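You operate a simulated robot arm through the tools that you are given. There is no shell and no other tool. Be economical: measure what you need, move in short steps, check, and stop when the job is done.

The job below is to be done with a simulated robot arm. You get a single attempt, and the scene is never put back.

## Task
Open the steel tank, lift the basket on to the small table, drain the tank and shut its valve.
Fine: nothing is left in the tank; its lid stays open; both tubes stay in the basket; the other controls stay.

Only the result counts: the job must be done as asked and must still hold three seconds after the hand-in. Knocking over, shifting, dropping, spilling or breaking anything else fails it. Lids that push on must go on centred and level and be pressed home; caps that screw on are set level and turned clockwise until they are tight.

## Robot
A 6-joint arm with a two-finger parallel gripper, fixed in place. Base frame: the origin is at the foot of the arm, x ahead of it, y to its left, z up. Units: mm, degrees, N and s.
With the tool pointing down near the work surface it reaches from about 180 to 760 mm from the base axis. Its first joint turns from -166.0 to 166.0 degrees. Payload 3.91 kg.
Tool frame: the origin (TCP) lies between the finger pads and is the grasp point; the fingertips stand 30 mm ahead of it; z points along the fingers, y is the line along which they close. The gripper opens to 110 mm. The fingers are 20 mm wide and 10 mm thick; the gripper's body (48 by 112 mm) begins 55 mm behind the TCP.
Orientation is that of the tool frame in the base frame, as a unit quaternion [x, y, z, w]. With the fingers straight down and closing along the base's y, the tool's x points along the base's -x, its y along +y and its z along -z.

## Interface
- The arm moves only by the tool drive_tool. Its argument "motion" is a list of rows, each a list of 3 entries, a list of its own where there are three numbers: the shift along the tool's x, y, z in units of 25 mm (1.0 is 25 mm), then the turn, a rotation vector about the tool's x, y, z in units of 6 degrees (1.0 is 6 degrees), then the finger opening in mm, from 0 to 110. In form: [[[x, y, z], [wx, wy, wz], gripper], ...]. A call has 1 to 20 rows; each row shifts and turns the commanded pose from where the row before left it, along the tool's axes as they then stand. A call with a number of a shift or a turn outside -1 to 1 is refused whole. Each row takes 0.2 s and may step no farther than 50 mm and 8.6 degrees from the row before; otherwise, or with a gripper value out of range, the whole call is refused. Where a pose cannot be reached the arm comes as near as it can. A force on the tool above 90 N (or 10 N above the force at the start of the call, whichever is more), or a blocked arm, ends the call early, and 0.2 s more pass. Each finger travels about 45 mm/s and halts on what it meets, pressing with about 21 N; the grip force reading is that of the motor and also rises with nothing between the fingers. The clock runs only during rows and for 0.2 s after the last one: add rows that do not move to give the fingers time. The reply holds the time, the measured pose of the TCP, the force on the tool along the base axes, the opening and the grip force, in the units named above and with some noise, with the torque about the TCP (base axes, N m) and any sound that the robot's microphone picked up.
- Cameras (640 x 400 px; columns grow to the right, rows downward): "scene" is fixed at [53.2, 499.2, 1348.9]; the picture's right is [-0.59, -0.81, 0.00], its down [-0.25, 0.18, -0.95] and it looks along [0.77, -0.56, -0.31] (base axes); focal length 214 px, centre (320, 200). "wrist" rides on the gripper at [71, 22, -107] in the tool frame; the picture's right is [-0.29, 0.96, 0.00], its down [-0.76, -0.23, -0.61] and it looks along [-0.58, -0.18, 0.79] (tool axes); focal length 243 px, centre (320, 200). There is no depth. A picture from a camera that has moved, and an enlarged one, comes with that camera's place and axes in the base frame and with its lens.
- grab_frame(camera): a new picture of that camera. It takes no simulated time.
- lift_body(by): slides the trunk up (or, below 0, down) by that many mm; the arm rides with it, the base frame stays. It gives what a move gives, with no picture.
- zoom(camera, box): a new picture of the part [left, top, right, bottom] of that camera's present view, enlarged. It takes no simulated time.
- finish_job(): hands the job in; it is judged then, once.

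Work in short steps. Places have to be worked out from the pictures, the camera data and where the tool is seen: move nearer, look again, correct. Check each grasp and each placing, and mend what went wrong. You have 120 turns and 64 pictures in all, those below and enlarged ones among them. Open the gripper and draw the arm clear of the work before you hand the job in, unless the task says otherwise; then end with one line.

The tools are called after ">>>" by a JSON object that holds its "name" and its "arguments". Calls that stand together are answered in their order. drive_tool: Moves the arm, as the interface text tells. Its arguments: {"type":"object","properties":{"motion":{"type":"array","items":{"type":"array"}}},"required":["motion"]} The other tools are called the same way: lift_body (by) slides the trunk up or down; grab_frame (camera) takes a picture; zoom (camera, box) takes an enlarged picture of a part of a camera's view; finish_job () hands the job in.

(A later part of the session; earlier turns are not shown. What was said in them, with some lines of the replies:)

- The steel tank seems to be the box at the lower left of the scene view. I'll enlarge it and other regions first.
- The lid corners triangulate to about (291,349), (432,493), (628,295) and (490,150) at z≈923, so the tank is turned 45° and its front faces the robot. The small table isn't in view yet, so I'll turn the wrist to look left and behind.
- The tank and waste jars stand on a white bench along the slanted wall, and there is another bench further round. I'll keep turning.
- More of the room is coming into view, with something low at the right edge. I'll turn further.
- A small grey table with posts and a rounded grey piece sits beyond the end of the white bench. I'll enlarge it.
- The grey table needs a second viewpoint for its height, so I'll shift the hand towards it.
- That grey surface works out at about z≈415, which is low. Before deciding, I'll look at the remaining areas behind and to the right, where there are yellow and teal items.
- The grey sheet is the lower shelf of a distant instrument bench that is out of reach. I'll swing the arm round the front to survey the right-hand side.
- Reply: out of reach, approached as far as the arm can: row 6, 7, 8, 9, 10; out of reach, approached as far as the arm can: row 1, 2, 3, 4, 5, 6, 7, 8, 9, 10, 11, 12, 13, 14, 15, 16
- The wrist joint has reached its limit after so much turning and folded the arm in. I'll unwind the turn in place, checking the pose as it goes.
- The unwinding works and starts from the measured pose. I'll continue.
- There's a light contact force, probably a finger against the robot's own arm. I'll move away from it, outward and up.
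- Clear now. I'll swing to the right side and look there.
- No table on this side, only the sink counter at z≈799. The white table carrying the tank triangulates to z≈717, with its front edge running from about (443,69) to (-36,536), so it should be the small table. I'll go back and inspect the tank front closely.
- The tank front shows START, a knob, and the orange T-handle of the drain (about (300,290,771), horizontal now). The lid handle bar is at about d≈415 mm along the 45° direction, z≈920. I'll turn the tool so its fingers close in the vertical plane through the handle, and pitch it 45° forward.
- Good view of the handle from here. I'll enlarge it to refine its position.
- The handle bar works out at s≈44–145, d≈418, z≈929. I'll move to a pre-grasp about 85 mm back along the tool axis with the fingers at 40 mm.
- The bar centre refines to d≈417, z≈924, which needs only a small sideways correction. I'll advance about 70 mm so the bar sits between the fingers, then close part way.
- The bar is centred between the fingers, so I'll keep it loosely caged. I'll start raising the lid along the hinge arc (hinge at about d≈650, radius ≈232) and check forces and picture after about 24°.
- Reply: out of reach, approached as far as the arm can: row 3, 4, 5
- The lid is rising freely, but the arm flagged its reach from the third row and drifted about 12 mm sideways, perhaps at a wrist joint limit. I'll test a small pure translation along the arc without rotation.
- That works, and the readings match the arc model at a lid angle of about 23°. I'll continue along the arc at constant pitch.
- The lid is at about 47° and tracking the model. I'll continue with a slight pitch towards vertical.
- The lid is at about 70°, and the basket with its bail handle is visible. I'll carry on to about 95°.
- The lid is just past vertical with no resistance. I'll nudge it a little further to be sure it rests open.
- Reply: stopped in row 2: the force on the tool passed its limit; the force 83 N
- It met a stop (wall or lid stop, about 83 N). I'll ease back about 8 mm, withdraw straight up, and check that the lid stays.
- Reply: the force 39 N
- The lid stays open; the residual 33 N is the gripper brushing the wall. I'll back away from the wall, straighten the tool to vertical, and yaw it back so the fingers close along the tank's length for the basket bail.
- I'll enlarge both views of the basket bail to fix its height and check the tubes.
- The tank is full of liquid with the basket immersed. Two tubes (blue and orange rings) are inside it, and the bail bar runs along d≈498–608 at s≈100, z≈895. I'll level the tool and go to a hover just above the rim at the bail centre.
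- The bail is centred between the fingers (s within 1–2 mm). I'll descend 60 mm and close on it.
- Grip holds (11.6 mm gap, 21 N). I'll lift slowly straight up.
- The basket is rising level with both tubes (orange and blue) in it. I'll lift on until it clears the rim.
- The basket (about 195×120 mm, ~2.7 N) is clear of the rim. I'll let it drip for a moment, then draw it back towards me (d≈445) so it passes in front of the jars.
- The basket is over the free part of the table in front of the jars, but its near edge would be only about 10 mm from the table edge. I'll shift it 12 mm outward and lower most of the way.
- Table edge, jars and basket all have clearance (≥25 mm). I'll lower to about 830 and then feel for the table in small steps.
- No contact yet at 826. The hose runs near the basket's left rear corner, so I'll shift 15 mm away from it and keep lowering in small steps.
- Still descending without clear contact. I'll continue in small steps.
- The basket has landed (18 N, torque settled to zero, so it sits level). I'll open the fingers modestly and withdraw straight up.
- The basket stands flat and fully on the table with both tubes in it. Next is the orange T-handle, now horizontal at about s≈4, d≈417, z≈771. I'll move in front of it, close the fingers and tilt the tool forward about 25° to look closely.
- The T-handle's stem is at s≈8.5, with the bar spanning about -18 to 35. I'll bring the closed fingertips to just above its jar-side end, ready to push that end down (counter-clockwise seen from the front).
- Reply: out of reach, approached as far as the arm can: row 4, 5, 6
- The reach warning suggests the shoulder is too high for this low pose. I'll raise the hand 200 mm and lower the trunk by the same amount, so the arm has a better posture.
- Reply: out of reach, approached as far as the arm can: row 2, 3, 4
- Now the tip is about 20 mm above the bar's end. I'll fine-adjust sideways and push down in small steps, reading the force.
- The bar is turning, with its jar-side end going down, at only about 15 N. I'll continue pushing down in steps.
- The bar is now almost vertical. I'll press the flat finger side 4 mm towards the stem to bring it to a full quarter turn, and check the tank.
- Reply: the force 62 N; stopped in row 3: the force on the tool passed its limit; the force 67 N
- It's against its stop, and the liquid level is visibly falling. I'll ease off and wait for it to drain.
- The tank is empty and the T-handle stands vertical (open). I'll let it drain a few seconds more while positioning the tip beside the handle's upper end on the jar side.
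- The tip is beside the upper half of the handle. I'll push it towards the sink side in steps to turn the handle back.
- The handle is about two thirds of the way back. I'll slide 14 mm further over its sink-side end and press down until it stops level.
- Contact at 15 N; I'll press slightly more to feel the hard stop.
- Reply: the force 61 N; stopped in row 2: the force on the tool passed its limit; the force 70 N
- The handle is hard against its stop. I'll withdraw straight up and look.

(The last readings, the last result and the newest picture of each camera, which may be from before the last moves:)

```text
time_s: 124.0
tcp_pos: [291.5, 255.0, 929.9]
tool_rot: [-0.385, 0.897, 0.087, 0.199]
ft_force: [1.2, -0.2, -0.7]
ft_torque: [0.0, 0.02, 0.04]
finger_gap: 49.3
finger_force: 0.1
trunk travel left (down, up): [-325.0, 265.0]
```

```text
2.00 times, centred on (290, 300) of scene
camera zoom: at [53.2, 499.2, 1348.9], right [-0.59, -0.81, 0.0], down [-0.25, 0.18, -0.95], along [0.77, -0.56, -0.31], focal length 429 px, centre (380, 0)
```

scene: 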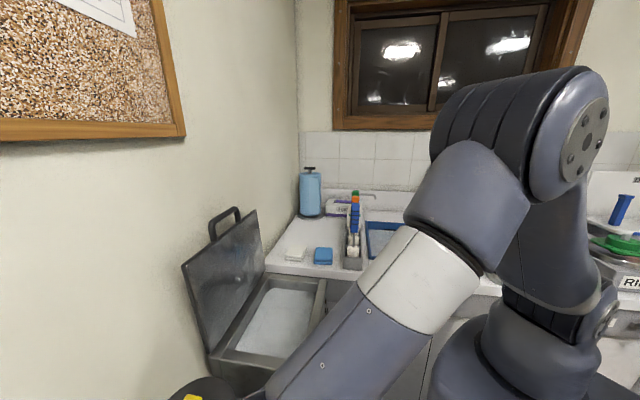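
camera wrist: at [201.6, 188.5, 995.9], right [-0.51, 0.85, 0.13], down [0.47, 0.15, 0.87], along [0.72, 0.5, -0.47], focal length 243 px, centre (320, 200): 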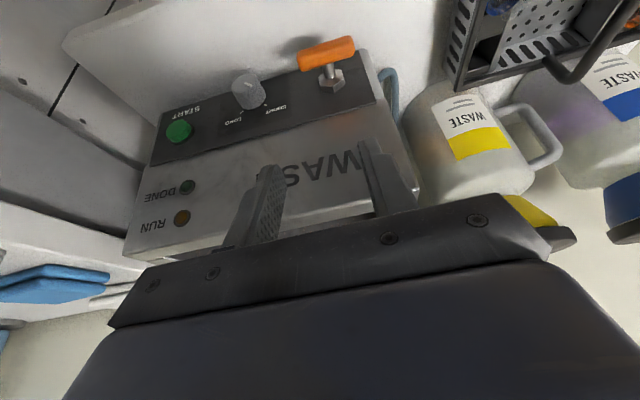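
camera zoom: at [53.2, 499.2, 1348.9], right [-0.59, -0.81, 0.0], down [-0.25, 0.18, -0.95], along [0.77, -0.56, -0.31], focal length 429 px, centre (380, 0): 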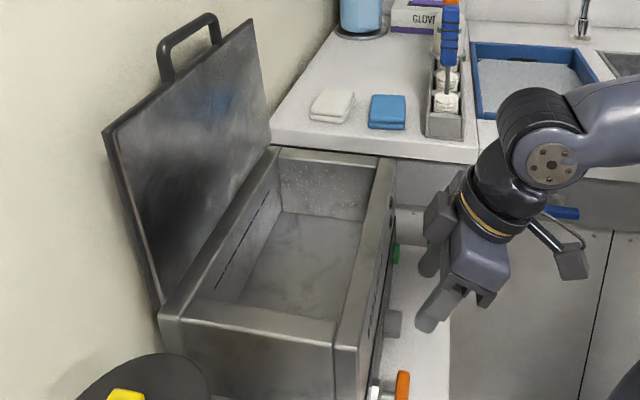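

The T-handle is horizontal again, the lid is open and the tank looks empty. I'll draw the arm up clear and take a final look at the tank and basket.

>>> {"name": "drive_tool", "arguments": {"motion": [[[0, 0, -0.9], [0, 0, 0], 100], [[0, 0, -0.9], [0, 0, 0], 100], [[0, 0, -0.9], [0, 0, 0], 100], [[-0.41, 0, -0.913], [0, 0, 0], 100], [[-0.41, 0, -0.913], [0, 0, 0], 100], [[-0.41, 0, -0.913], [0, 0, 0], 100], [[0, 0, 0], [0, 1, 0], 100], [[0, 0, 0], [0, 1, 0], 100], [[0, 0, 0], [0, 1, 0], 100], [[0, 0, 0], [0, 1, 0], 100]]}}

>>> {"name": "grab_frame", "arguments": {"camera": "wrist"}}

>>> {"name": "zoom", "arguments": {"camera": "scene", "box": [200, 260, 340, 400]}}

```text
time_s: 126.2
tcp_pos: [271.3, 232.4, 1063.0]
tool_rot: [-0.394, 0.919, 0.004, 0.008]
ft_force: [-1.5, 0.2, 0.5]
ft_torque: [-0.01, 0.0, 0.04]
finger_gap: 100.3
finger_force: 0.1
trunk travel left (down, up): [-325.0, 265.0]
```

```text
4 pictures are left
camera wrist: at [206.9, 194.2, 1169.1], right [-0.49, 0.87, 0.01], down [0.68, 0.38, 0.62], along [0.54, 0.31, -0.78], focal length 243 px, centre (320, 200)
```

wrist: 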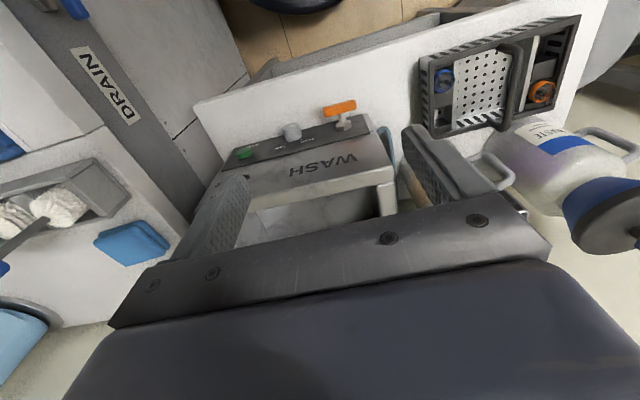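

```text
2.86 times, centred on (270, 330) of scene
camera zoom: at [53.2, 499.2, 1348.9], right [-0.59, -0.81, 0.0], down [-0.25, 0.18, -0.95], along [0.77, -0.56, -0.31], focal length 613 px, centre (463, -171)
```

zoom: 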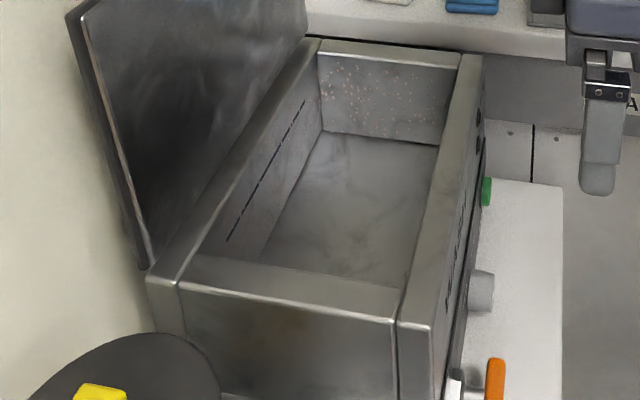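

Tank empty and in place, lid open, valve handle level and shut, basket with both tubes on the table, arm clear with fingers open. Handing in.

>>> {"name": "finish_job", "arguments": {}}

```text
The job is handed in.
```

The tank lid is open, the tank is drained with its valve shut, and the basket with both tubes stands on the white table beside the tank, which I took to be the small table; the result of the hand-in is not known.
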